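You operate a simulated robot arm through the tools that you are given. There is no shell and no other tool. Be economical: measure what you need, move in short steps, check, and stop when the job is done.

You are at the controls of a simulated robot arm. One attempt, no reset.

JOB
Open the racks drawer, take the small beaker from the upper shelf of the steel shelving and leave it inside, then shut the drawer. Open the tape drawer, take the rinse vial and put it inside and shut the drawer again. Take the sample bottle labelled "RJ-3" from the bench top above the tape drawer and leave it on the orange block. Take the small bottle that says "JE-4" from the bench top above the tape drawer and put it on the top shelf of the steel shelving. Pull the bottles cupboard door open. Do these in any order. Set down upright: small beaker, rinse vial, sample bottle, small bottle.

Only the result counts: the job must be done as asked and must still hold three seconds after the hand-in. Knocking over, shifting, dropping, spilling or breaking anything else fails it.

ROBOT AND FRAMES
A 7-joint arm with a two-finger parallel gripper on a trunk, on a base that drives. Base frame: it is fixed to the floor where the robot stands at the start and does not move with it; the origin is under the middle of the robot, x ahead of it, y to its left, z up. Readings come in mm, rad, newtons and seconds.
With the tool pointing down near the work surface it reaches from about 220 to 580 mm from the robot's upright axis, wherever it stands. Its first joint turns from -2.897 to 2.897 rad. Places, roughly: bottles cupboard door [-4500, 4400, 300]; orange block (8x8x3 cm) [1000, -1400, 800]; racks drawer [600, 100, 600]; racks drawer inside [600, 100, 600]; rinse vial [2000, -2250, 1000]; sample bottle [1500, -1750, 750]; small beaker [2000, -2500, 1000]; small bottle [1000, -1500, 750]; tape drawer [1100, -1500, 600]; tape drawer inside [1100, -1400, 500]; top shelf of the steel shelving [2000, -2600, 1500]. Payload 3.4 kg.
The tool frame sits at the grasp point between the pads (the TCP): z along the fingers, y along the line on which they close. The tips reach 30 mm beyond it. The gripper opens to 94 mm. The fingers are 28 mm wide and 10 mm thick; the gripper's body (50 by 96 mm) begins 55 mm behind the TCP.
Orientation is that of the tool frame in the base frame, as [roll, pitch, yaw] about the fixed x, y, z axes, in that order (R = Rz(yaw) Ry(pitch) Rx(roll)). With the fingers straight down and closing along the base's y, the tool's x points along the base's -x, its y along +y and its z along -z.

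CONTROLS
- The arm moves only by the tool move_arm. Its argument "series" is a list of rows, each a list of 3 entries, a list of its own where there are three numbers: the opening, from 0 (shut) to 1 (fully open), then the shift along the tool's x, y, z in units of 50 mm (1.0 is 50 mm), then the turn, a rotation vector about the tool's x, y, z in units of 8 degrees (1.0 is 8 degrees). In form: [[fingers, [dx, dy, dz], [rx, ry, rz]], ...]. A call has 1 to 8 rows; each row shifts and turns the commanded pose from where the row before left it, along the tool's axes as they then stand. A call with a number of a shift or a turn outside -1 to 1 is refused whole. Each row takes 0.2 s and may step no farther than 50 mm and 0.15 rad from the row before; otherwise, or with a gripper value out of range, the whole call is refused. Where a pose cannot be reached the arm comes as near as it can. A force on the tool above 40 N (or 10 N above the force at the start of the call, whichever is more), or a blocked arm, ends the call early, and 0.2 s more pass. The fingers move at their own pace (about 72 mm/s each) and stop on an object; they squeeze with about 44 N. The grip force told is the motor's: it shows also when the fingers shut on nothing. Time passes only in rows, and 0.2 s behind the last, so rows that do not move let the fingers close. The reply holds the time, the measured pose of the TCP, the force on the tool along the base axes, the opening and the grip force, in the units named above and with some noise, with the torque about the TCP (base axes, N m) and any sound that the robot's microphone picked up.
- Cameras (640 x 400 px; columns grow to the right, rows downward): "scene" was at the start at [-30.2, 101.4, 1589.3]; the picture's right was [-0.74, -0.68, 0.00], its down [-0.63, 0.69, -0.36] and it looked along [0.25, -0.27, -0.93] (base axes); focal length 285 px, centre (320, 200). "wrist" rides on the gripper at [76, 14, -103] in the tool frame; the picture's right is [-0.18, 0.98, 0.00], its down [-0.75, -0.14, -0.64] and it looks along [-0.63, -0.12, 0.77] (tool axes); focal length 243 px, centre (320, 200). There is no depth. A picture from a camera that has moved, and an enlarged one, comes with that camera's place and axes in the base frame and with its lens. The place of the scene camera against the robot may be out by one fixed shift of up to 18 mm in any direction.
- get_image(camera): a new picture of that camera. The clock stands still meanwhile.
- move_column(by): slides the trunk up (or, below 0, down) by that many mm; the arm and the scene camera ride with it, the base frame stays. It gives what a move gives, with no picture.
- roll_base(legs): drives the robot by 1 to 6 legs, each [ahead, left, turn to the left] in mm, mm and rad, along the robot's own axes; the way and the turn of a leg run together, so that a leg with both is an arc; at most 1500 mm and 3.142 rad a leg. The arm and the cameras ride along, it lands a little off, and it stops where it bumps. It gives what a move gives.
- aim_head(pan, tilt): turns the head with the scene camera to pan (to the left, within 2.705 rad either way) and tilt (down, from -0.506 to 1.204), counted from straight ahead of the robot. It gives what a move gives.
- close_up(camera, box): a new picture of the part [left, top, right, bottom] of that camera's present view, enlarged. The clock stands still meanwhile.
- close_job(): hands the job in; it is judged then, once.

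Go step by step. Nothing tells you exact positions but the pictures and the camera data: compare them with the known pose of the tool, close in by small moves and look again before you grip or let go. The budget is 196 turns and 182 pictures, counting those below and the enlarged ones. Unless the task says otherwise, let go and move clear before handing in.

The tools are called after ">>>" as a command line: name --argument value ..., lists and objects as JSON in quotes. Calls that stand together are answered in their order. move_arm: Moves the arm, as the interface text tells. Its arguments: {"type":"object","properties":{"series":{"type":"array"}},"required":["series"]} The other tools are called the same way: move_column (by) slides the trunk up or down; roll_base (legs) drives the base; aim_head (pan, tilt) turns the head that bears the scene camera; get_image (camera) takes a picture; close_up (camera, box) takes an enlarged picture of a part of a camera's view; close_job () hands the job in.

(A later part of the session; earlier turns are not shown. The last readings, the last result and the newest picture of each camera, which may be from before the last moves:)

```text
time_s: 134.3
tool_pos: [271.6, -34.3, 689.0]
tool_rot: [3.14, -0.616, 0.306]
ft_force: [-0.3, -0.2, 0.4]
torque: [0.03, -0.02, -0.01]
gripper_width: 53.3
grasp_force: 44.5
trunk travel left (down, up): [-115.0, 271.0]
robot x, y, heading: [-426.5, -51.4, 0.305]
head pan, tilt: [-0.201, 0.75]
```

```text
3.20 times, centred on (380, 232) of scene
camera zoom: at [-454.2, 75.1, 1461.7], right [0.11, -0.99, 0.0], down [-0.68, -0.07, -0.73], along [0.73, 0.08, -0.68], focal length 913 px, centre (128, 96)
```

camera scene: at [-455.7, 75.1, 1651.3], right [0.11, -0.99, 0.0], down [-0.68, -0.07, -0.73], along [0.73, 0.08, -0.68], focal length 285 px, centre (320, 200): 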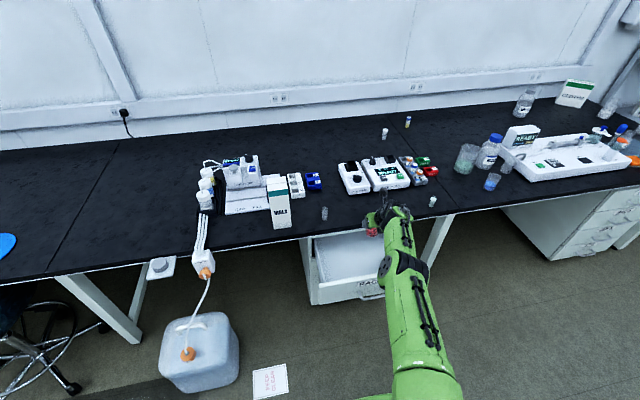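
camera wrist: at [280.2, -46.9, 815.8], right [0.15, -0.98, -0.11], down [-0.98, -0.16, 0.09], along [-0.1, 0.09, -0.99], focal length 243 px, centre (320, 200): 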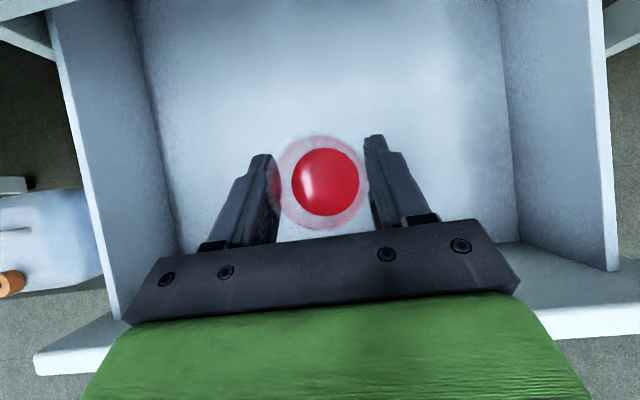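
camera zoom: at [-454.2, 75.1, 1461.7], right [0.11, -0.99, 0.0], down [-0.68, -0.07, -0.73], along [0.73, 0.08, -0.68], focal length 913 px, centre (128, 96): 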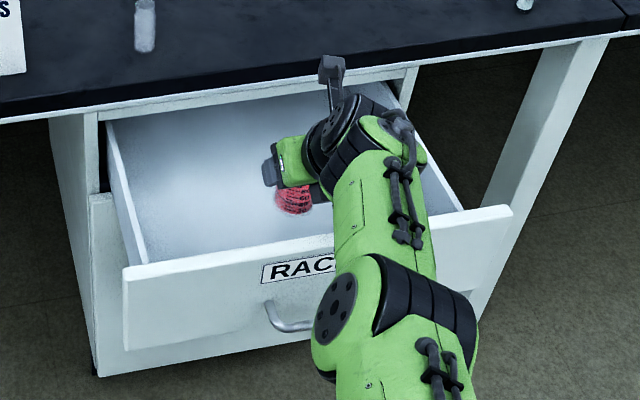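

Interior is clear. Lower 30 mm more, then creep down to contact.

>>> move_arm --series '[[0.3, [-0.115, 0, 0.163], [0, 0, 0]], [0.3, [-0.115, 0, 0.163], [0, 0, 0]], [0.3, [-0.058, 0, 0.082], [0, 0, 0]], [0.3, [-0.035, 0, 0.049], [0, 0, 0]], [0.3, [-0.035, 0, 0.049], [0, 0, 0]], [0.3, [-0.035, 0, 0.049], [0, 0, 0]], [0.3, [-0.035, 0, 0.049], [0, 0, 0]], [0.3, [-0.035, 0, 0.049], [0, 0, 0]]]'

>>> get_image --camera "wrist"

>>> close_up --camera "scene" --box '[280, 170, 480, 295]'

```text
time_s: 136.1
tool_pos: [262.6, -36.5, 654.5]
tool_rot: [3.139, -0.618, 0.307]
ft_force: [-0.2, -0.4, -0.3]
torque: [-0.01, -0.01, 0.0]
gripper_width: 53.3
grasp_force: 44.2
out of reach, approached as far as the arm can: row 1, 4, 7
trunk travel left (down, up): [-115.0, 271.0]
robot x, y, heading: [-425.2, -51.2, 0.308]
head pan, tilt: [-0.201, 0.75]
```

```text
109 pictures are left
camera wrist: at [271.4, -48.4, 782.6], right [0.15, -0.98, -0.11], down [-0.98, -0.16, 0.09], along [-0.1, 0.09, -0.99], focal length 243 px, centre (320, 200)
```

wrist: 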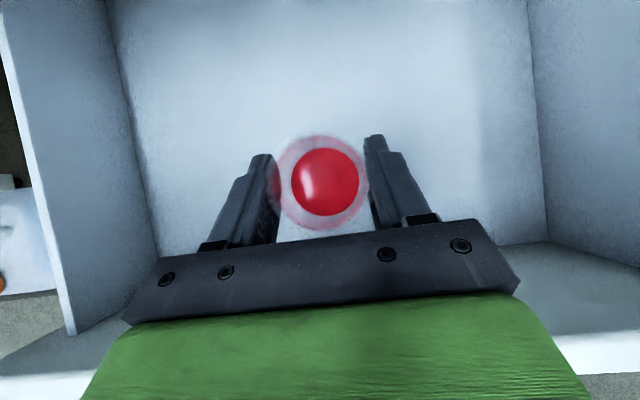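

```text
3.20 times, centred on (380, 232) of scene
camera zoom: at [-454.1, 75.1, 1461.8], right [0.11, -0.99, 0.0], down [-0.68, -0.07, -0.73], along [0.73, 0.08, -0.68], focal length 913 px, centre (128, 96)
```

zoom: 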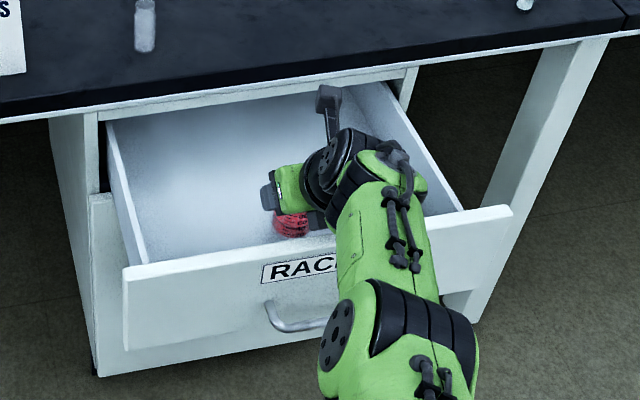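

Still free (base ≈ 594). I'll lower with the trunk in small steps, watching the force.

>>> move_column --by -15

>>> get_image --camera "wrist"

```text
time_s: 136.8
tool_pos: [263.1, -36.1, 639.3]
tool_rot: [3.14, -0.614, 0.306]
ft_force: [-0.8, -0.6, -1.6]
torque: [0.0, 0.02, 0.02]
gripper_width: 53.4
grasp_force: 43.9
trunk travel left (down, up): [-100.0, 286.0]
robot x, y, heading: [-427.6, -52.1, 0.31]
head pan, tilt: [-0.201, 0.75]
```

```text
107 pictures are left
camera wrist: at [271.2, -48.6, 767.0], right [0.15, -0.98, -0.11], down [-0.98, -0.16, 0.09], along [-0.1, 0.09, -0.99], focal length 243 px, centre (320, 200)
```

wrist: 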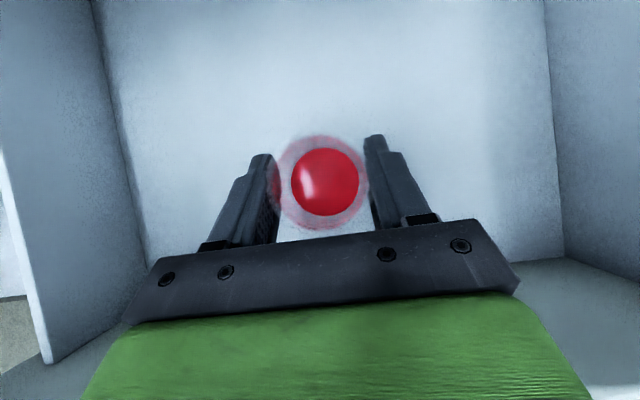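

>>> move_column --by -14

>>> move_arm --series '[[0.3, [-0.035, 0, 0.049], [0, 0, 0]], [0.3, [-0.035, 0, 0.049], [0, 0, 0]], [0.3, [-0.035, 0, 0.049], [0, 0, 0]], [0.3, [0, 0, 0], [0, 0, 0]]]'

>>> get_image --camera "wrist"

>>> close_up --camera "scene" --box '[320, 190, 440, 265]'

```text
time_s: 137.4
tool_pos: [262.0, -35.4, 624.8]
tool_rot: [3.14, -0.616, 0.308]
ft_force: [0.0, 1.1, -0.1]
torque: [0.02, 0.0, 0.0]
gripper_width: 53.3
grasp_force: 44.1
trunk travel left (down, up): [-86.0, 300.0]
robot x, y, heading: [-427.5, -52.0, 0.31]
head pan, tilt: [-0.201, 0.75]
```

```text
time_s: 138.4
tool_pos: [260.8, -37.4, 622.0]
tool_rot: [3.135, -0.625, 0.309]
ft_force: [1.3, -0.7, 16.5]
torque: [-0.49, 0.02, 0.03]
gripper_width: 53.2
grasp_force: 44.5
out of reach, approached as far as the arm can: row 3
trunk travel left (down, up): [-86.0, 300.0]
robot x, y, heading: [-424.8, -49.0, 0.307]
head pan, tilt: [-0.201, 0.75]
```

```text
106 pictures are left
camera wrist: at [267.2, -49.6, 749.0], right [0.15, -0.98, -0.1], down [-0.98, -0.16, 0.08], along [-0.1, 0.09, -0.99], focal length 243 px, centre (320, 200)
```

wrist: 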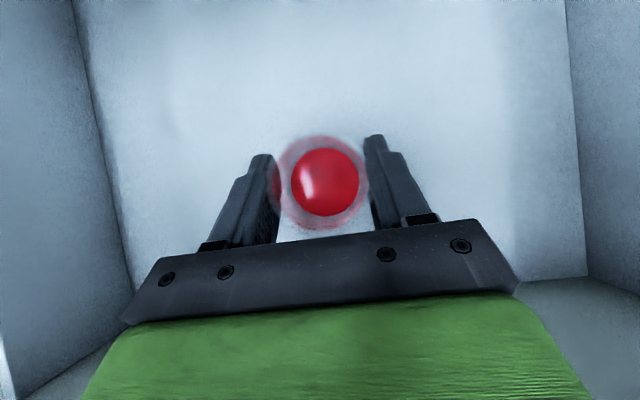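

```text
5.33 times, centred on (380, 228) of scene
camera zoom: at [-456.5, 75.0, 1432.4], right [0.11, -0.99, 0.0], down [-0.68, -0.07, -0.73], along [0.73, 0.08, -0.68], focal length 1521 px, centre (0, 53)
```

zoom: 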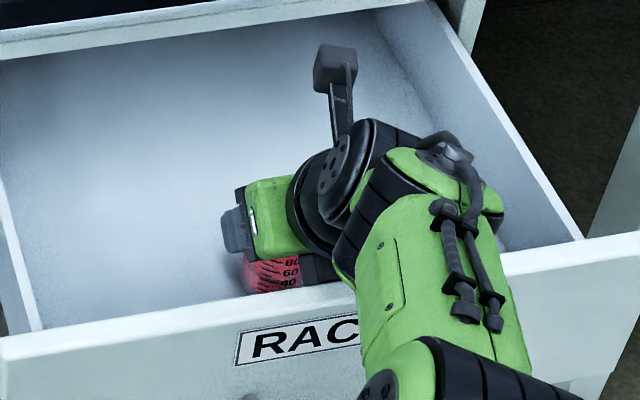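

Contact on the drawer floor (base ≈ 562). Ease up slightly and release.

>>> move_arm --series '[[0.3, [0.035, 0, -0.049], [0, 0, 0]], [0.5, [0.02, 0, -0.02], [0, 0, 0]], [0.8, [0, 0, 0], [0, 0, 0]], [0.95, [0, 0, 0], [0, 0, 0]], [0.95, [0, 0, 0], [0, 0, 0]]]'

>>> get_image --camera "wrist"

```text
time_s: 139.6
tool_pos: [258.2, -37.3, 621.3]
tool_rot: [-3.142, -0.615, 0.306]
ft_force: [-0.3, 0.0, 0.6]
torque: [0.01, 0.03, 0.02]
gripper_width: 89.2
grasp_force: 0.0
trunk travel left (down, up): [-86.0, 300.0]
robot x, y, heading: [-424.7, -52.6, 0.31]
head pan, tilt: [-0.201, 0.75]
```

```text
104 pictures are left
camera wrist: at [267.4, -49.0, 749.1], right [0.15, -0.98, -0.11], down [-0.98, -0.16, 0.09], along [-0.1, 0.09, -0.99], focal length 243 px, centre (320, 200)
```

wrist: 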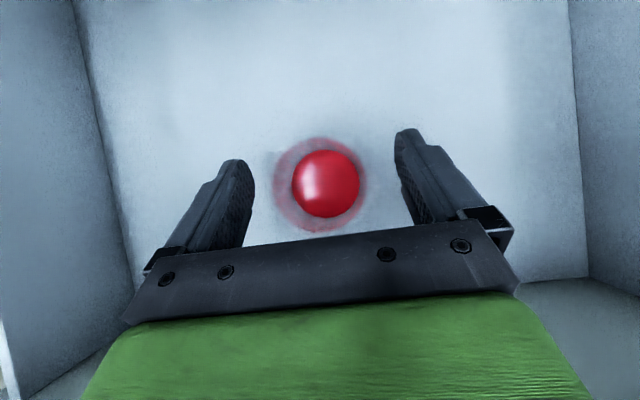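

The beaker stands upright in the drawer. Raise straight up, back off, and turn the tool horizontal to push the drawer shut.

>>> move_column --by 160

>>> get_image --camera "wrist"

>>> roll_base --legs '[[-300, 0, 0]]'

>>> move_arm --series '[[0, [0, 0, 0], [0, 1, 0]], [0, [0, 0, 0], [0, 1, 0]], [0, [0, 0, 0], [0, 1, 0]], [0, [0, 0, 0], [0, 1, 0]], [0, [0, 0, 0], [0, 1, 0]], [0, [0, 0, 0], [0, 1, 0]], [0, [0, 0, 0], [0, 0.85, 0]]]'

>>> get_image --camera "scene"

```text
time_s: 141.4
tool_pos: [259.1, -36.7, 781.5]
tool_rot: [3.14, -0.618, 0.306]
ft_force: [0.3, -0.6, 0.2]
torque: [-0.03, -0.01, -0.01]
gripper_width: 89.3
grasp_force: 0.2
trunk travel left (down, up): [-246.0, 140.0]
robot x, y, heading: [-428.1, -51.2, 0.312]
head pan, tilt: [-0.201, 0.75]
```

```text
103 pictures are left
camera wrist: at [267.6, -49.0, 909.1], right [0.15, -0.98, -0.11], down [-0.98, -0.16, 0.09], along [-0.1, 0.09, -0.99], focal length 243 px, centre (320, 200)
```

wrist: 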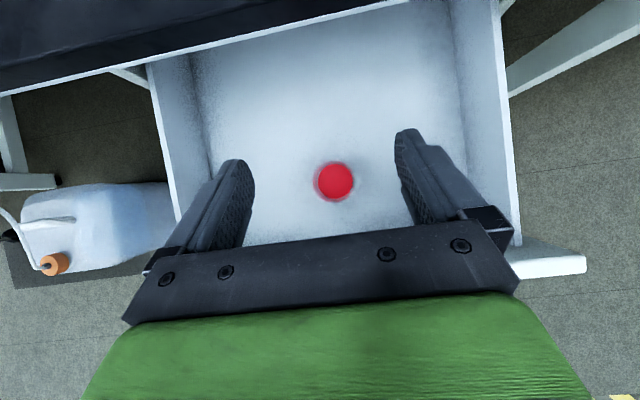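

```text
time_s: 143.5
tool_pos: [-32.4, -131.5, 782.0]
tool_rot: [3.14, -0.618, 0.304]
ft_force: [-0.6, 0.2, 0.5]
torque: [0.02, -0.01, 0.0]
gripper_width: 89.4
grasp_force: 0.0
trunk travel left (down, up): [-246.0, 140.0]
robot x, y, heading: [-712.8, -146.5, 0.311]
head pan, tilt: [-0.201, 0.75]
```

```text
time_s: 145.1
tool_pos: [-32.7, -131.1, 781.6]
tool_rot: [3.134, -1.387, 0.309]
ft_force: [0.5, -0.4, -0.2]
torque: [0.01, 0.02, 0.03]
gripper_width: 0.0
grasp_force: 32.7
out of reach, approached as far as the arm can: row 6, 7
trunk travel left (down, up): [-246.0, 140.0]
robot x, y, heading: [-714.8, -139.5, 0.308]
head pan, tilt: [-0.201, 0.75]
```

```text
102 pictures are left
camera scene: at [-745.4, -17.4, 1592.1], right [0.11, -0.99, 0.0], down [-0.68, -0.07, -0.73], along [0.73, 0.08, -0.68], focal length 285 px, centre (320, 200)
```

scene: 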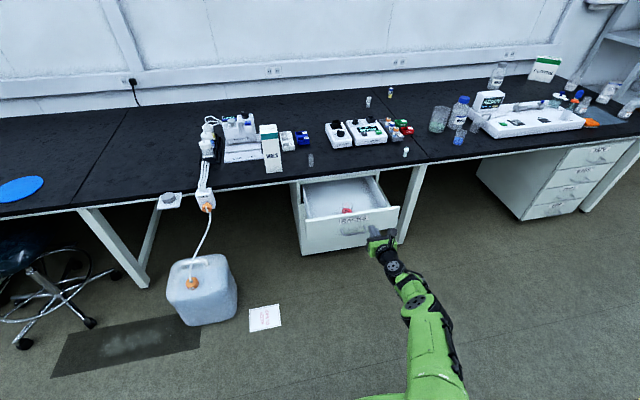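

Tool is level and centred on the drawer. Lower to z≈640 and drive forward to just short of the face.

>>> move_column --by -140

>>> roll_base --legs '[[165, 0, 0]]'

>>> close_up --camera "scene" --box '[280, 140, 480, 265]'

>>> get_image --camera "wrist"

```text
time_s: 146.8
tool_pos: [-33.0, -131.3, 643.0]
tool_rot: [3.135, -1.387, 0.311]
ft_force: [-0.8, 0.7, -0.4]
torque: [-0.03, 0.02, 0.0]
gripper_width: 0.1
grasp_force: 32.8
trunk travel left (down, up): [-106.0, 280.0]
robot x, y, heading: [-717.8, -140.9, 0.306]
head pan, tilt: [-0.201, 0.75]
```

```text
time_s: 148.2
tool_pos: [125.1, -80.1, 642.6]
tool_rot: [3.134, -1.384, 0.31]
ft_force: [-0.4, -0.3, -1.3]
torque: [-0.03, 0.01, -0.02]
gripper_width: 0.0
grasp_force: 33.3
trunk travel left (down, up): [-106.0, 280.0]
robot x, y, heading: [-558.9, -90.2, 0.309]
head pan, tilt: [-0.201, 0.75]
```

```text
3.20 times, centred on (380, 202) of scene
camera zoom: at [-586.5, 32.9, 1452.6], right [0.11, -0.99, 0.0], down [-0.68, -0.07, -0.73], along [0.73, 0.08, -0.68], focal length 913 px, centre (128, 192)
```

zoom: 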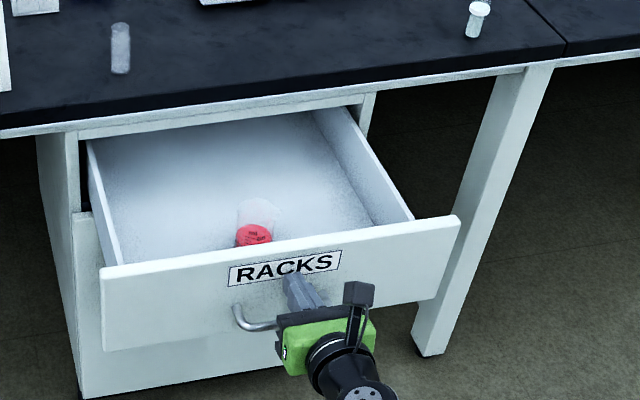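

```text
100 pictures are left
camera wrist: at [49.0, -119.5, 735.7], right [0.26, -0.95, -0.18], down [-0.78, -0.1, -0.62], along [0.57, 0.3, -0.76], focal length 243 px, centre (320, 200)
```

wrist: 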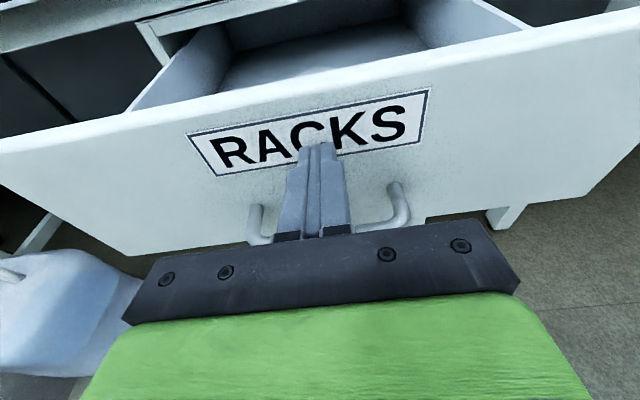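

Fingertips are just in front of the label, above the handle bar. Push in short legs.

>>> roll_base --legs '[[50, 0, 0], [50, 0, 0], [50, 0, 0]]'

>>> close_up --camera "scene" --box '[280, 140, 480, 265]'

```text
time_s: 150.2
tool_pos: [271.5, -33.1, 642.1]
tool_rot: [3.135, -1.384, 0.313]
ft_force: [-0.2, -0.2, -0.3]
torque: [-0.01, -0.02, 0.02]
gripper_width: 0.0
grasp_force: 33.1
trunk travel left (down, up): [-106.0, 280.0]
robot x, y, heading: [-414.6, -44.6, 0.31]
head pan, tilt: [-0.201, 0.75]
```

```text
3.20 times, centred on (380, 202) of scene
camera zoom: at [-442.2, 78.9, 1452.6], right [0.11, -0.99, 0.0], down [-0.68, -0.07, -0.73], along [0.73, 0.08, -0.68], focal length 913 px, centre (128, 192)
```

zoom: 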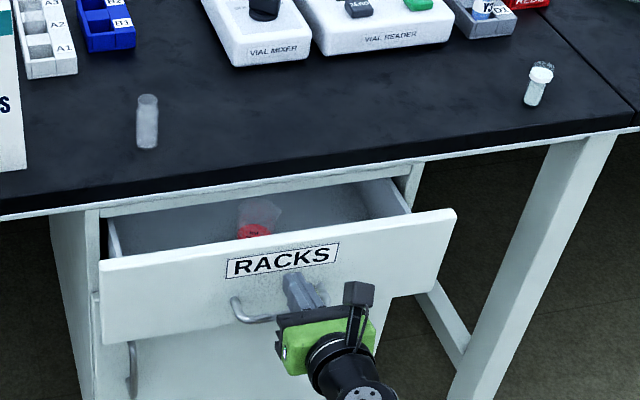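

>>> roll_base --legs '[[45, 0, 0], [35, 0, 0]]'

>>> move_arm --series '[[0, [0.02, 0, 0.12], [0, 0, 0]], [0, [0.02, 0, 0.12], [0, 0, 0]], [0, [0.02, 0, 0.12], [0, 0, 0]], [0, [0.02, 0, 0.12], [0, 0, 0]], [0, [0.02, 0, 0.12], [0, 0, 0]], [0, [0.02, 0, 0.12], [0, 0, 0]]]'

>>> close_up --camera "scene" --box '[280, 140, 480, 265]'

```text
time_s: 151.5
tool_pos: [345.1, -9.7, 641.4]
tool_rot: [3.135, -1.384, 0.309]
ft_force: [0.7, 0.1, -0.2]
torque: [-0.03, -0.04, 0.01]
gripper_width: 0.0
grasp_force: 32.9
trunk travel left (down, up): [-106.0, 280.0]
robot x, y, heading: [-340.4, -23.3, 0.31]
head pan, tilt: [-0.201, 0.75]
```

```text
time_s: 152.9
tool_pos: [350.0, -13.0, 631.3]
tool_rot: [3.141, -1.352, 0.284]
ft_force: [0.2, 0.9, -0.4]
torque: [0.02, 0.02, 0.01]
gripper_width: 0.0
grasp_force: 33.0
out of reach, approached as far as the arm can: row 2, 3, 4, 5, 6
trunk travel left (down, up): [-106.0, 280.0]
robot x, y, heading: [-337.4, -17.4, 0.308]
head pan, tilt: [-0.201, 0.75]
```

```text
3.20 times, centred on (380, 202) of scene
camera zoom: at [-367.4, 102.7, 1452.6], right [0.11, -0.99, 0.0], down [-0.68, -0.07, -0.73], along [0.73, 0.08, -0.68], focal length 913 px, centre (128, 192)
```

zoom: 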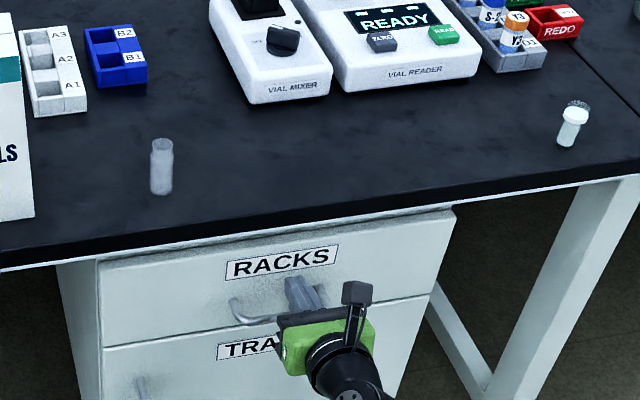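

Nearly shut; the arm is at its reach, so push the last bit with the base.

>>> roll_base --legs '[[12, 0, 0]]'

>>> roll_base --legs '[[10, 0, 0]]'

>>> close_up --camera "scene" --box '[280, 140, 480, 265]'

```text
time_s: 153.8
tool_pos: [360.9, -10.8, 630.7]
tool_rot: [-3.137, -1.354, 0.282]
ft_force: [-1.2, -0.2, 0.1]
torque: [0.02, 0.06, -0.01]
gripper_width: 0.0
grasp_force: 32.8
trunk travel left (down, up): [-106.0, 280.0]
robot x, y, heading: [-329.0, -19.4, 0.31]
head pan, tilt: [-0.201, 0.75]
stopped in leg 1: the force on the tool passed its limit at 254 N (the readings are from after the stop); the commanded pose is now the measured one
```

```text
time_s: 154.6
tool_pos: [361.4, -10.2, 631.6]
tool_rot: [-3.129, -1.355, 0.275]
ft_force: [-21.8, -1.7, 9.3]
torque: [0.12, -0.41, 0.15]
gripper_width: 0.0
grasp_force: 33.1
trunk travel left (down, up): [-106.0, 280.0]
robot x, y, heading: [-322.8, -16.4, 0.306]
head pan, tilt: [-0.201, 0.75]
stopped in leg 1: the force on the tool passed its limit at 57 N (the readings are from after the stop); the commanded pose is now the measured one
```

```text
3.20 times, centred on (380, 202) of scene
camera zoom: at [-356.2, 107.3, 1452.6], right [0.11, -0.99, 0.0], down [-0.68, -0.07, -0.73], along [0.73, 0.08, -0.68], focal length 913 px, centre (128, 192)
```

zoom: 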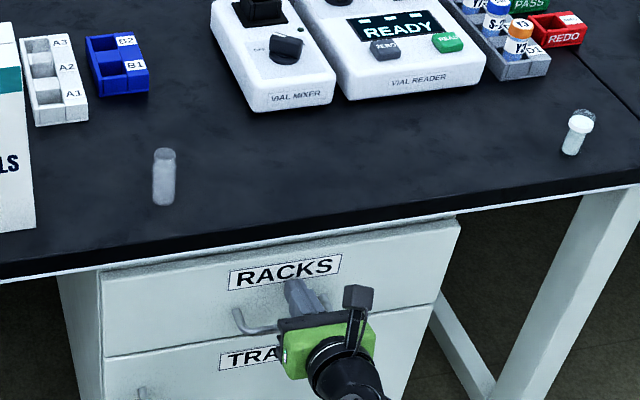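

The drawer is shut. Back off, retract the arm a little, roll the gripper for the next handle, and drive to the tape drawer.

>>> roll_base --legs '[[-380, 0, 0]]'

>>> move_arm --series '[[0.9, [-0.1, 0, -0.7], [0, 0.4, -0.8]], [0.9, [-0.1, 0, -0.7], [0, 0.4, -0.8]], [0.9, [0, 0, -0.7], [0, 0.4, -0.8]], [0.9, [0, 0, -0.6], [0, 0, -1]], [0.9, [0, 0, 0], [0, 0, -1]], [0.9, [0, 0, 0], [0, 0, -1]], [0.9, [0, 0, 0], [0, 0, -1]], [0.9, [0, 0, 0], [0, 0, -1]]]'

>>> roll_base --legs '[[0, -1450, 0], [0, -300, 0]]'

>>> aim_head --pan 0 --tilt 0.7

>>> get_image --camera "scene"

```text
time_s: 157.0
tool_pos: [-8.5, -133.2, 629.0]
tool_rot: [-3.132, -1.352, 0.265]
ft_force: [-0.2, -1.1, -0.4]
torque: [0.0, -0.02, -0.02]
gripper_width: 0.3
grasp_force: 32.8
trunk travel left (down, up): [-106.0, 280.0]
robot x, y, heading: [-695.9, -133.1, 0.294]
head pan, tilt: [-0.201, 0.75]
```

```text
time_s: 158.8
tool_pos: [-136.9, -171.3, 638.4]
tool_rot: [1.636, -0.54, 1.84]
ft_force: [-0.8, 0.9, -0.5]
torque: [0.0, -0.01, -0.02]
gripper_width: 84.7
grasp_force: 0.0
trunk travel left (down, up): [-106.0, 280.0]
robot x, y, heading: [-693.2, -137.7, 0.293]
head pan, tilt: [-0.201, 0.75]
```

```text
time_s: 167.6
tool_pos: [363.9, -1838.3, 637.2]
tool_rot: [1.634, -0.544, 1.841]
ft_force: [0.8, -0.2, 0.2]
torque: [-0.02, -0.01, 0.02]
gripper_width: 84.6
grasp_force: 0.0
trunk travel left (down, up): [-106.0, 280.0]
robot x, y, heading: [-191.9, -1798.9, 0.293]
head pan, tilt: [-0.201, 0.75]
```

```text
time_s: 168.4
tool_pos: [362.6, -1839.6, 637.9]
tool_rot: [1.636, -0.54, 1.84]
ft_force: [0.1, -0.6, 0.2]
torque: [0.02, 0.02, 0.01]
gripper_width: 84.5
grasp_force: 0.0
trunk travel left (down, up): [-106.0, 280.0]
robot x, y, heading: [-195.2, -1797.4, 0.295]
head pan, tilt: [0.0, 0.7]
```

```text
96 pictures are left
camera scene: at [-221.3, -1657.4, 1456.9], right [0.29, -0.96, 0.0], down [-0.62, -0.19, -0.76], along [0.73, 0.22, -0.64], focal length 285 px, centre (320, 200)
```

scene: 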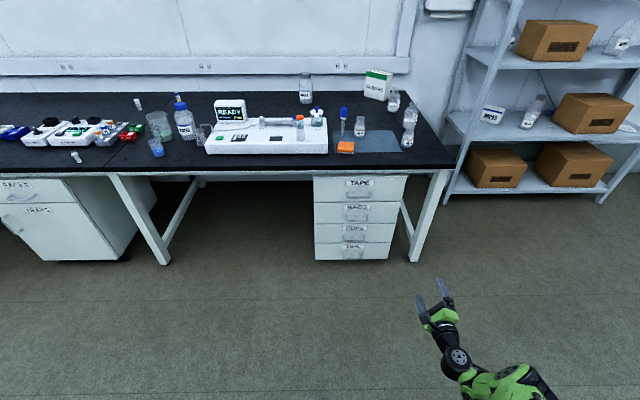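

The TAPE handle is ahead, ~175 mm left of the tool. Finish the roll and shift left, then approach.

>>> move_arm --series '[[0.9, [0, 0, 0], [0, 0, -1]], [0.9, [0, 0, 0], [0, 0, -1]], [0.9, [0, 0, 0], [0, 0, -1]], [0.9, [0, 0, 0], [0, 0, -0.85]]]'

>>> roll_base --legs '[[250, 180, 0]]'

>>> get_image --camera "wrist"

>>> close_up --camera "scene" --box '[320, 160, 520, 285]'

```text
time_s: 169.4
tool_pos: [364.0, -1838.1, 637.7]
tool_rot: [1.624, -0.004, 1.874]
ft_force: [0.4, -0.4, 0.2]
torque: [0.03, 0.01, 0.0]
gripper_width: 84.5
grasp_force: 0.1
trunk travel left (down, up): [-106.0, 280.0]
robot x, y, heading: [-191.6, -1800.4, 0.29]
head pan, tilt: [0.0, 0.7]
```

```text
time_s: 171.5
tool_pos: [553.6, -1587.1, 637.2]
tool_rot: [1.627, -0.005, 1.883]
ft_force: [0.3, 0.0, -0.5]
torque: [-0.01, 0.0, 0.0]
gripper_width: 84.7
grasp_force: 0.1
trunk travel left (down, up): [-106.0, 280.0]
robot x, y, heading: [-0.6, -1550.3, 0.311]
head pan, tilt: [0.0, 0.7]
```

```text
95 pictures are left
camera wrist: at [434.7, -1545.6, 657.8], right [0.11, -0.16, 0.98], down [-0.39, -0.92, -0.11], along [0.92, -0.37, -0.16], focal length 243 px, centre (320, 200)
```

wrist: 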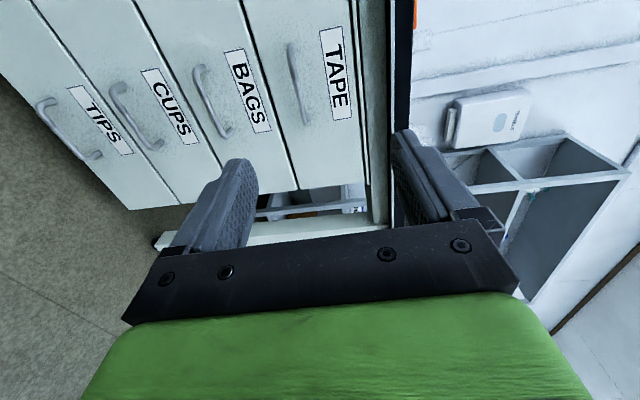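

```text
3.20 times, centred on (420, 222) of scene
camera zoom: at [-32.8, -1411.0, 1456.8], right [0.3, -0.95, 0.0], down [-0.61, -0.19, -0.76], along [0.73, 0.23, -0.64], focal length 913 px, centre (0, 128)
```

zoom: 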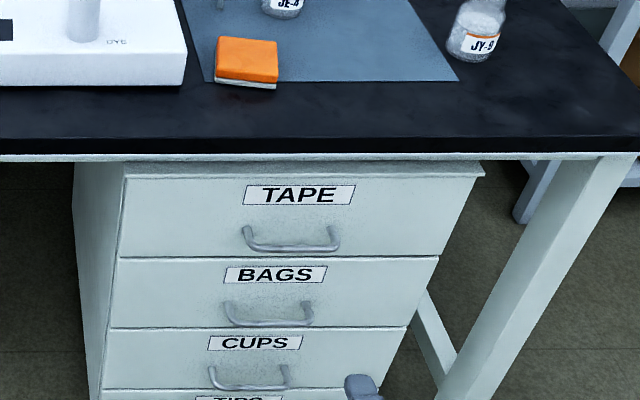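

The handle is ~22 mm right, z≈590, ~280 mm ahead. Adjust and approach to ~65 mm short.

>>> move_arm --series '[[1, [0, 0, 0], [0.4, 0, 0]], [1, [0, 0, 0], [0, 0, 0]]]'

>>> move_column --by -47

>>> roll_base --legs '[[0, -14, -0.013], [212, 0, 0]]'

>>> get_image --camera "wrist"

```text
time_s: 172.1
tool_pos: [553.8, -1587.7, 638.5]
tool_rot: [1.683, -0.004, 1.881]
ft_force: [0.8, 0.1, 0.1]
torque: [-0.03, 0.01, 0.01]
gripper_width: 93.9
grasp_force: 0.0
trunk travel left (down, up): [-106.0, 280.0]
robot x, y, heading: [-4.9, -1555.3, 0.301]
head pan, tilt: [0.0, 0.7]
```

```text
time_s: 172.9
tool_pos: [552.8, -1586.9, 590.3]
tool_rot: [1.68, -0.004, 1.882]
ft_force: [0.0, 0.4, -0.7]
torque: [0.0, 0.01, -0.01]
gripper_width: 94.1
grasp_force: 0.1
trunk travel left (down, up): [-59.0, 327.0]
robot x, y, heading: [-5.8, -1555.7, 0.3]
head pan, tilt: [0.0, 0.7]
```

```text
time_s: 175.0
tool_pos: [761.8, -1545.7, 588.2]
tool_rot: [1.683, -0.004, 1.872]
ft_force: [0.5, -0.2, 0.7]
torque: [0.01, -0.04, -0.03]
gripper_width: 94.0
grasp_force: 0.0
trunk travel left (down, up): [-59.0, 327.0]
robot x, y, heading: [205.2, -1505.1, 0.292]
head pan, tilt: [0.0, 0.7]
```

```text
93 pictures are left
camera wrist: at [645.1, -1502.4, 615.7], right [0.16, -0.15, 0.98], down [-0.4, -0.91, -0.07], along [0.9, -0.38, -0.21], focal length 243 px, centre (320, 200)
```

wrist: 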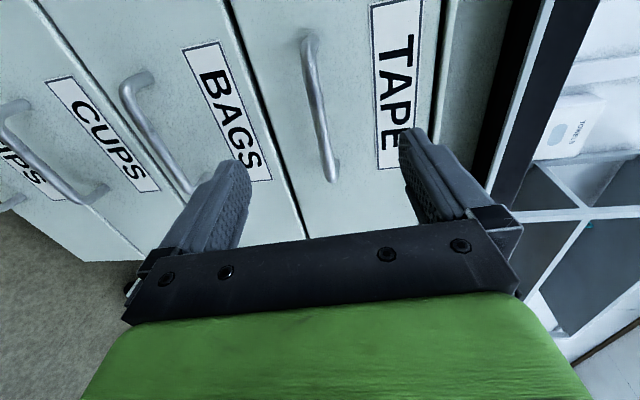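

Slight pitch the wrong way; correct it, then advance to touch and close on the bar.

>>> move_arm --series '[[1, [0.16, -0.05, 0], [-0.8, 0, 0]], [1, [0, 0, 0.5], [0, 0, 0]], [1, [0, 0, 0.5], [0, 0, 0]], [1, [0, 0, 0.25], [0, 0, 0]], [1, [0, 0, 0], [0, 0, 0]]]'

>>> get_image --camera "wrist"

```text
time_s: 176.2
tool_pos: [817.5, -1520.9, 589.5]
tool_rot: [1.572, -0.006, 1.871]
ft_force: [-0.2, -0.5, -0.1]
torque: [0.01, -0.02, 0.01]
gripper_width: 93.8
grasp_force: 0.1
trunk travel left (down, up): [-59.0, 327.0]
robot x, y, heading: [205.4, -1504.9, 0.29]
head pan, tilt: [0.0, 0.7]
```

```text
92 pictures are left
camera wrist: at [699.5, -1477.2, 603.5], right [0.06, -0.18, 0.98], down [-0.39, -0.91, -0.15], along [0.92, -0.38, -0.12], focal length 243 px, centre (320, 200)
```

wrist: 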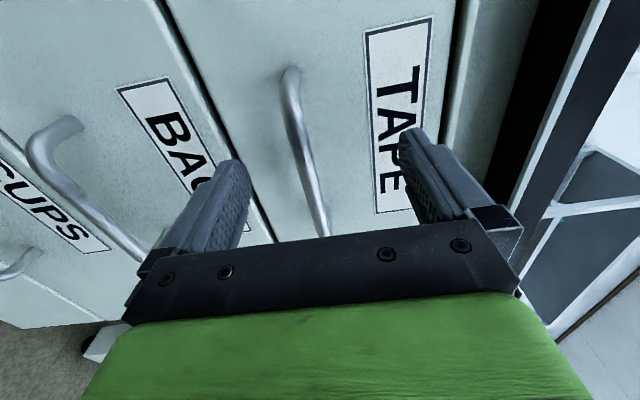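

>>> move_arm --series '[[1, [0, -0.06, 0.15], [0, 0, 0]], [0, [0, 0, 0], [0, 0, 0]], [0, [0, 0, 0], [0, 0, 0]], [0, [0, 0, 0], [0, 0, 0]], [0, [0, 0, 0], [0, 0, 0]], [0, [0, 0, 0], [0, 0, 0]], [0, [0, 0, 0], [0, 0, 0]]]'

>>> get_image --camera "wrist"

```text
time_s: 177.8
tool_pos: [824.7, -1517.8, 581.1]
tool_rot: [1.581, -0.006, 1.87]
ft_force: [-2.9, -1.4, -26.5]
torque: [-0.54, 0.2, -0.21]
gripper_width: 10.6
grasp_force: 44.3
trunk travel left (down, up): [-59.0, 327.0]
robot x, y, heading: [202.4, -1508.6, 0.292]
head pan, tilt: [0.0, 0.7]
```

```text
91 pictures are left
camera wrist: at [706.5, -1475.0, 596.6], right [0.06, -0.18, 0.98], down [-0.39, -0.91, -0.14], along [0.92, -0.38, -0.13], focal length 243 px, centre (320, 200)
```

wrist: 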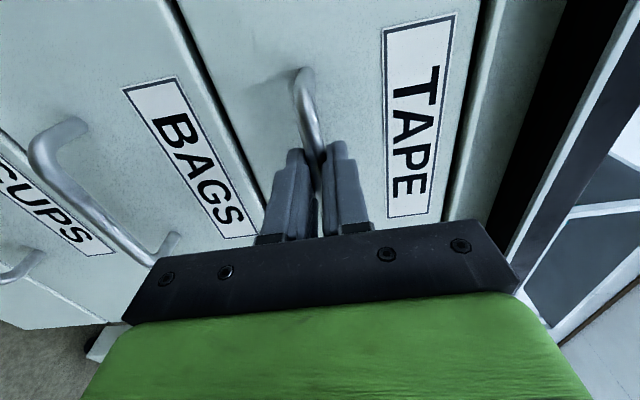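

Gripped. Relieve the vertical load a little and pull by driving back.

>>> move_arm --series '[[0, [0, -0.08, 0], [0, 0, 0]], [0, [0, 0, 0], [0, 0, 0]]]'

>>> roll_base --legs '[[-110, 0, 0], [-105, 0, 0]]'

>>> get_image --camera "scene"

```text
time_s: 178.4
tool_pos: [825.8, -1518.2, 581.5]
tool_rot: [1.571, -0.006, 1.872]
ft_force: [-13.1, -5.7, -15.1]
torque: [-0.62, 0.02, 0.39]
gripper_width: 10.5
grasp_force: 44.1
trunk travel left (down, up): [-59.0, 327.0]
robot x, y, heading: [205.2, -1505.8, 0.285]
head pan, tilt: [0.0, 0.7]
```

```text
time_s: 180.3
tool_pos: [620.9, -1583.6, 581.0]
tool_rot: [1.571, -0.006, 1.865]
ft_force: [6.4, -21.1, -8.2]
torque: [-0.49, -0.03, -0.07]
gripper_width: 10.5
grasp_force: 44.1
trunk travel left (down, up): [-59.0, 327.0]
robot x, y, heading: [-1.5, -1567.1, 0.288]
head pan, tilt: [0.0, 0.7]
```

```text
90 pictures are left
camera scene: at [-26.8, -1427.2, 1409.4], right [0.28, -0.96, 0.0], down [-0.62, -0.18, -0.76], along [0.73, 0.22, -0.64], focal length 285 px, centre (320, 200)
```

scene: 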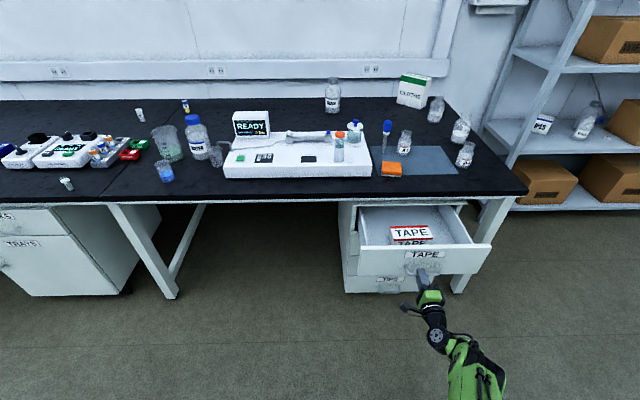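

The tape drawer is open; a small TAPE box is inside. Release and look closely.

>>> move_arm --series '[[0.5, [0, 0, 0], [0, 0, 0]], [0.7, [0, 0, 0], [0, 0, 0]], [0.9, [0, 0, -0.6], [0, 0, 0]], [0.9, [0, 0, -0.8], [0, 0, 0]], [0.9, [0, 0, -0.8], [0, 0, 0]]]'

>>> roll_base --legs '[[-250, 0, 0.01]]'

>>> move_column --by 327

>>> aim_head --pan -0.1 --tilt 0.75

>>> get_image --camera "scene"

>>> close_up --camera "scene" --box '[320, 110, 480, 210]'

```text
time_s: 181.5
tool_pos: [512.7, -1615.5, 582.4]
tool_rot: [1.57, -0.002, 1.862]
ft_force: [0.3, 0.4, 0.4]
torque: [0.01, 0.01, -0.05]
gripper_width: 84.6
grasp_force: 0.0
trunk travel left (down, up): [-59.0, 327.0]
robot x, y, heading: [0.4, -1568.4, 0.285]
head pan, tilt: [0.0, 0.7]
```

```text
time_s: 183.3
tool_pos: [274.9, -1681.1, 584.2]
tool_rot: [1.571, -0.002, 1.877]
ft_force: [0.3, -1.0, 0.5]
torque: [-0.02, -0.01, 0.01]
gripper_width: 84.6
grasp_force: 0.1
trunk travel left (down, up): [-59.0, 327.0]
robot x, y, heading: [-239.6, -1639.5, 0.301]
head pan, tilt: [0.0, 0.7]
```

```text
time_s: 186.6
tool_pos: [274.4, -1680.4, 910.3]
tool_rot: [1.572, -0.004, 1.873]
ft_force: [0.0, 0.0, -0.2]
torque: [0.0, -0.03, 0.01]
gripper_width: 84.6
grasp_force: 0.1
trunk travel left (down, up): [-386.0, 0.0]
robot x, y, heading: [-240.2, -1643.1, 0.301]
head pan, tilt: [0.0, 0.7]
```

```text
time_s: 187.2
tool_pos: [274.3, -1681.4, 910.9]
tool_rot: [1.572, -0.005, 1.874]
ft_force: [0.1, -0.5, 0.4]
torque: [0.03, 0.01, 0.0]
gripper_width: 84.3
grasp_force: 0.1
trunk travel left (down, up): [-386.0, 0.0]
robot x, y, heading: [-238.9, -1639.0, 0.303]
head pan, tilt: [-0.099, 0.75]
```

```text
89 pictures are left
camera scene: at [-268.6, -1506.5, 1731.7], right [0.2, -0.98, 0.0], down [-0.67, -0.14, -0.73], along [0.72, 0.15, -0.68], focal length 285 px, centre (320, 200)
```

scene: 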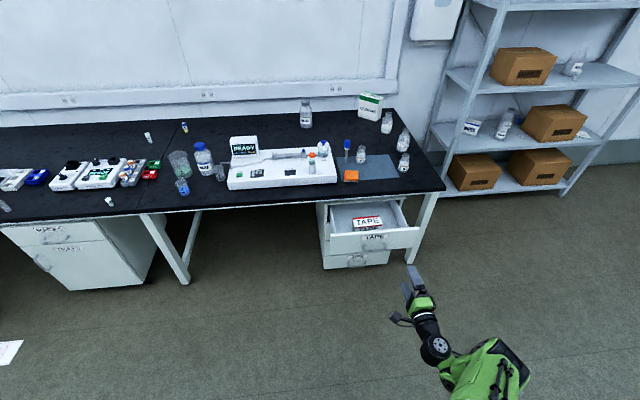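

```text
4.00 times, centred on (400, 160) of scene
camera zoom: at [-268.6, -1506.5, 1731.7], right [0.2, -0.98, 0.0], down [-0.67, -0.14, -0.73], along [0.72, 0.15, -0.68], focal length 1141 px, centre (0, 360)
```

zoom: 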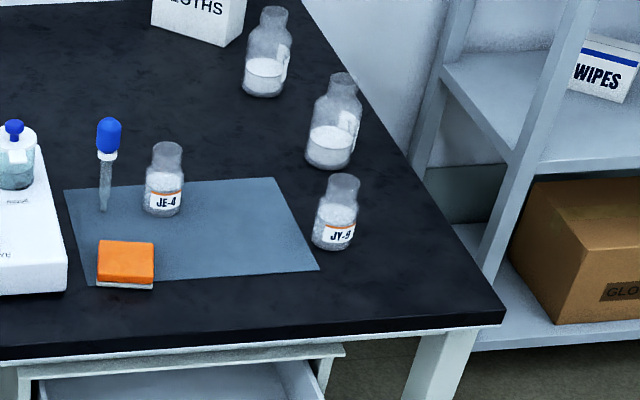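

>>> close_up --camera "scene" --box '[310, 190, 438, 270]'

```text
5.00 times, centred on (374, 230) of scene
camera zoom: at [-268.6, -1506.5, 1731.7], right [0.2, -0.98, 0.0], down [-0.67, -0.14, -0.73], along [0.72, 0.15, -0.68], focal length 1426 px, centre (50, 50)
```

zoom: 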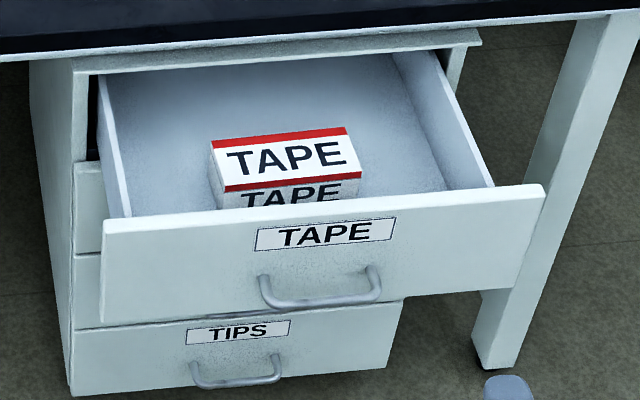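

Bottle positions noted (RJ-3 at the back right corner, JE-4 on the mat). Next the rinse vial: roll the gripper camera-up, raise it, and drive to the left part of the shelving.

>>> move_arm --series '[[1, [0, 0.7, 0], [0, 0, 1]], [1, [0, 0, 0], [0, 0, 1]], [1, [0, 0, 0], [0, 0, 1]], [1, [0, 0, 0], [0, 0, 1]], [1, [0, 0, 0], [0, 0, 1]], [1, [0, 0, 0], [0, 0, 1]], [1, [0, 0, 0], [0, 0, 1]], [1, [0, 0, 0], [0, 0, 1]]]'

>>> move_arm --series '[[1, [0, 0, 0], [0, 0, 1]], [1, [0, 0, 0], [0, 0, 1]], [1, [0, 0, 0], [0, 0, 1]], [1, [0.8, 0, 0], [0, 0, 0.25]], [1, [0.8, 0, 0], [0, 0, 0]], [1, [0.8, 0, 0], [0, 0, 0]], [1, [0.8, 0, 0], [0, 0, 0]], [1, [0.8, 0, 0], [0, 0, 0]]]'

>>> roll_base --legs '[[0, -1065, 0], [850, 0, 0]]'

>>> aim_head --pan -0.05 --tilt 0.5

>>> get_image --camera "scene"

```text
time_s: 189.0
tool_pos: [273.8, -1681.3, 944.9]
tool_rot: [1.566, -1.121, 1.878]
ft_force: [-0.1, 1.1, -0.4]
torque: [0.01, -0.01, 0.03]
gripper_width: 94.0
grasp_force: 0.1
trunk travel left (down, up): [-386.0, 0.0]
robot x, y, heading: [-238.7, -1643.2, 0.309]
head pan, tilt: [-0.099, 0.75]
```

```text
time_s: 190.8
tool_pos: [275.4, -1677.7, 1145.0]
tool_rot: [-1.5, -1.567, -1.339]
ft_force: [-0.4, -0.2, -0.4]
torque: [0.0, -0.02, 0.0]
gripper_width: 94.1
grasp_force: 0.0
trunk travel left (down, up): [-386.0, 0.0]
robot x, y, heading: [-237.9, -1644.4, 0.307]
head pan, tilt: [-0.099, 0.75]
```

```text
time_s: 200.4
tool_pos: [1396.8, -2429.1, 1145.1]
tool_rot: [-1.366, -1.567, -1.466]
ft_force: [0.0, 1.2, 0.9]
torque: [0.02, 0.02, 0.0]
gripper_width: 94.1
grasp_force: 0.1
trunk travel left (down, up): [-386.0, 0.0]
robot x, y, heading: [879.3, -2396.2, 0.313]
head pan, tilt: [-0.099, 0.75]
```

```text
time_s: 201.1
tool_pos: [1395.7, -2429.8, 1145.3]
tool_rot: [-1.239, -1.568, -1.593]
ft_force: [-1.1, -0.5, 0.0]
torque: [-0.02, -0.01, 0.01]
gripper_width: 94.0
grasp_force: 0.0
trunk travel left (down, up): [-386.0, 0.0]
robot x, y, heading: [884.2, -2395.2, 0.305]
head pan, tilt: [-0.051, 0.499]
```

```text
86 pictures are left
camera scene: at [858.4, -2256.0, 1753.6], right [0.25, -0.97, 0.0], down [-0.46, -0.12, -0.88], along [0.85, 0.22, -0.48], focal length 285 px, centre (320, 200)
```

scene: 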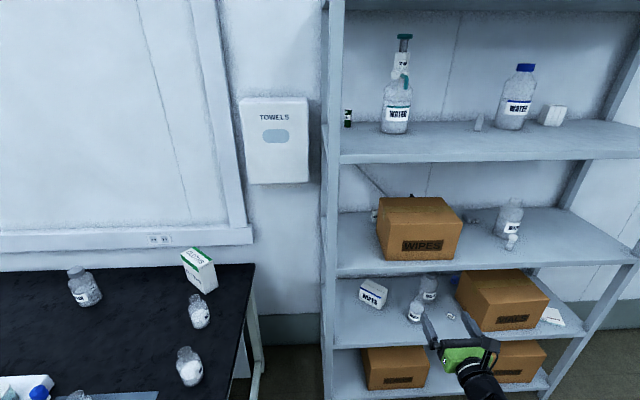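

>>> close_up --camera "scene" --box '[310, 160, 470, 260]'

>>> aim_head --pan 0.0 --tilt 0.55

>>> roll_base --legs '[[180, 0, 0]]'

>>> close_up --camera "scene" --box '[310, 140, 510, 265]'

>>> get_image --camera "wrist"

```text
4.00 times, centred on (390, 210) of scene
camera zoom: at [858.4, -2256.0, 1753.6], right [0.25, -0.97, 0.0], down [-0.46, -0.12, -0.88], along [0.85, 0.22, -0.48], focal length 1141 px, centre (40, 160)
```

zoom: 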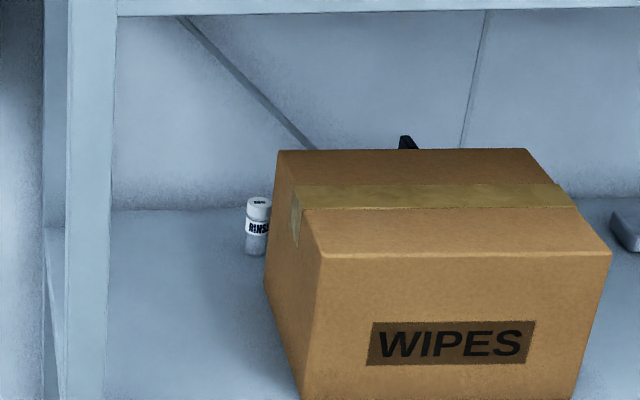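

```text
time_s: 201.8
tool_pos: [1396.8, -2430.6, 1145.3]
tool_rot: [-1.269, -1.565, -1.562]
ft_force: [-1.2, -0.4, -0.2]
torque: [-0.03, -0.01, -0.03]
gripper_width: 93.9
grasp_force: 0.0
trunk travel left (down, up): [-386.0, 0.0]
robot x, y, heading: [883.3, -2399.7, 0.306]
head pan, tilt: [0.0, 0.55]
```

```text
time_s: 203.3
tool_pos: [1565.8, -2376.2, 1144.0]
tool_rot: [-1.593, -1.568, -1.235]
ft_force: [0.6, 1.4, 0.2]
torque: [-0.03, 0.0, 0.01]
gripper_width: 94.2
grasp_force: 0.0
trunk travel left (down, up): [-386.0, 0.0]
robot x, y, heading: [1049.5, -2344.7, 0.31]
head pan, tilt: [0.0, 0.55]
```

```text
3.20 times, centred on (410, 202) of scene
camera zoom: at [1025.5, -2197.9, 1749.0], right [0.3, -0.95, 0.0], down [-0.5, -0.16, -0.85], along [0.81, 0.26, -0.52], focal length 913 px, centre (32, 192)
```

zoom: 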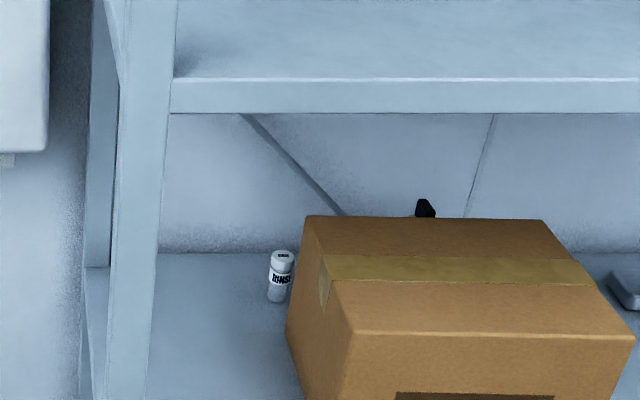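

```text
83 pictures are left
camera wrist: at [1474.1, -2421.0, 1220.7], right [0.3, -0.93, -0.19], down [-0.66, -0.06, -0.75], along [0.69, 0.35, -0.63], focal length 243 px, centre (320, 200)
```

wrist: 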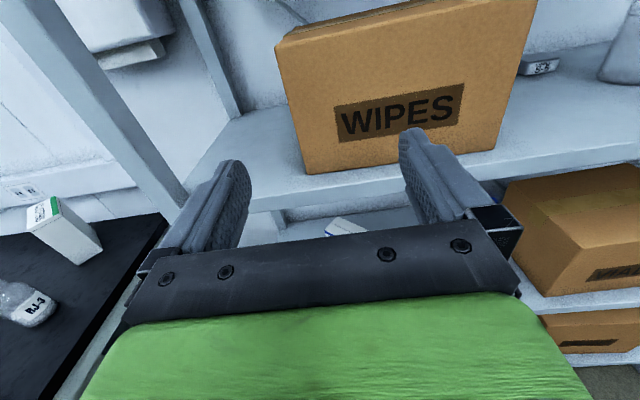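

The vial is right behind the box's left rear corner, so I need the tool yawed right and pitched down. I'll test that orientation here in free space.

>>> move_arm --series '[[0.45, [0, 0, 0], [0, -1, 0]], [0.45, [0, 0, 0], [0, -1, 0]], [0.45, [0, 0, 0], [0, -1, 0]], [0.45, [0, 0, 0], [0, -1, 0]], [0.45, [0, 0, 0], [0, -1, 0]], [0.45, [0, 0, 0], [-0.766, 0, 0.643]], [0.45, [0, 0, 0], [-0.766, 0, 0.643]], [0.45, [0, 0, 0], [-0.766, 0, 0.643]]]'

>>> move_arm --series '[[0.45, [0, 0, 0], [-0.766, 0, 0.643]], [0.45, [0, 0, 0], [-0.766, 0, 0.643]], [0.45, [0, 0, 0], [-0.766, 0, 0.643]], [0.45, [0, 0, 0], [-0.766, 0, 0.643]], [0.45, [0, 0, 0], [0, 0, 0]]]'

>>> aim_head --pan -0.2 --tilt 0.8

>>> get_image --camera "scene"

```text
time_s: 205.1
tool_pos: [1564.1, -2377.5, 1145.4]
tool_rot: [-3.136, -0.873, -0.043]
ft_force: [0.6, 0.1, -0.8]
torque: [0.02, 0.0, -0.01]
gripper_width: 42.3
grasp_force: 0.0
out of reach, approached as far as the arm can: row 8
trunk travel left (down, up): [-386.0, 0.0]
robot x, y, heading: [1050.7, -2344.9, 0.307]
head pan, tilt: [0.0, 0.55]
```

```text
time_s: 206.3
tool_pos: [1564.5, -2376.5, 1145.6]
tool_rot: [-3.137, -0.873, -0.04]
ft_force: [-0.1, -0.4, 0.4]
torque: [-0.03, 0.03, -0.02]
gripper_width: 42.3
grasp_force: 0.1
out of reach, approached as far as the arm can: row 1, 2, 3, 4
trunk travel left (down, up): [-386.0, 0.0]
robot x, y, heading: [1049.4, -2337.9, 0.308]
head pan, tilt: [0.0, 0.55]
```

```text
time_s: 207.0
tool_pos: [1565.5, -2376.5, 1144.4]
tool_rot: [-3.136, -0.872, -0.04]
ft_force: [-0.1, 0.3, -0.6]
torque: [0.01, 0.0, 0.01]
gripper_width: 42.3
grasp_force: 0.1
trunk travel left (down, up): [-386.0, 0.0]
robot x, y, heading: [1049.9, -2342.9, 0.309]
head pan, tilt: [-0.201, 0.799]
```

```text
82 pictures are left
camera scene: at [1018.8, -2216.7, 1727.7], right [0.11, -0.99, 0.0], down [-0.71, -0.08, -0.7], along [0.69, 0.08, -0.72], focal length 285 px, centre (320, 200)
```

scene: 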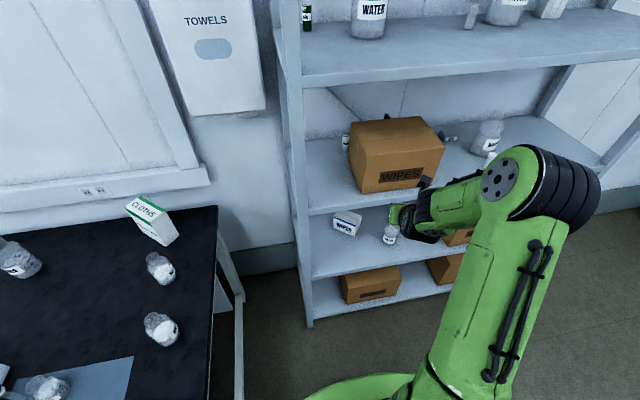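

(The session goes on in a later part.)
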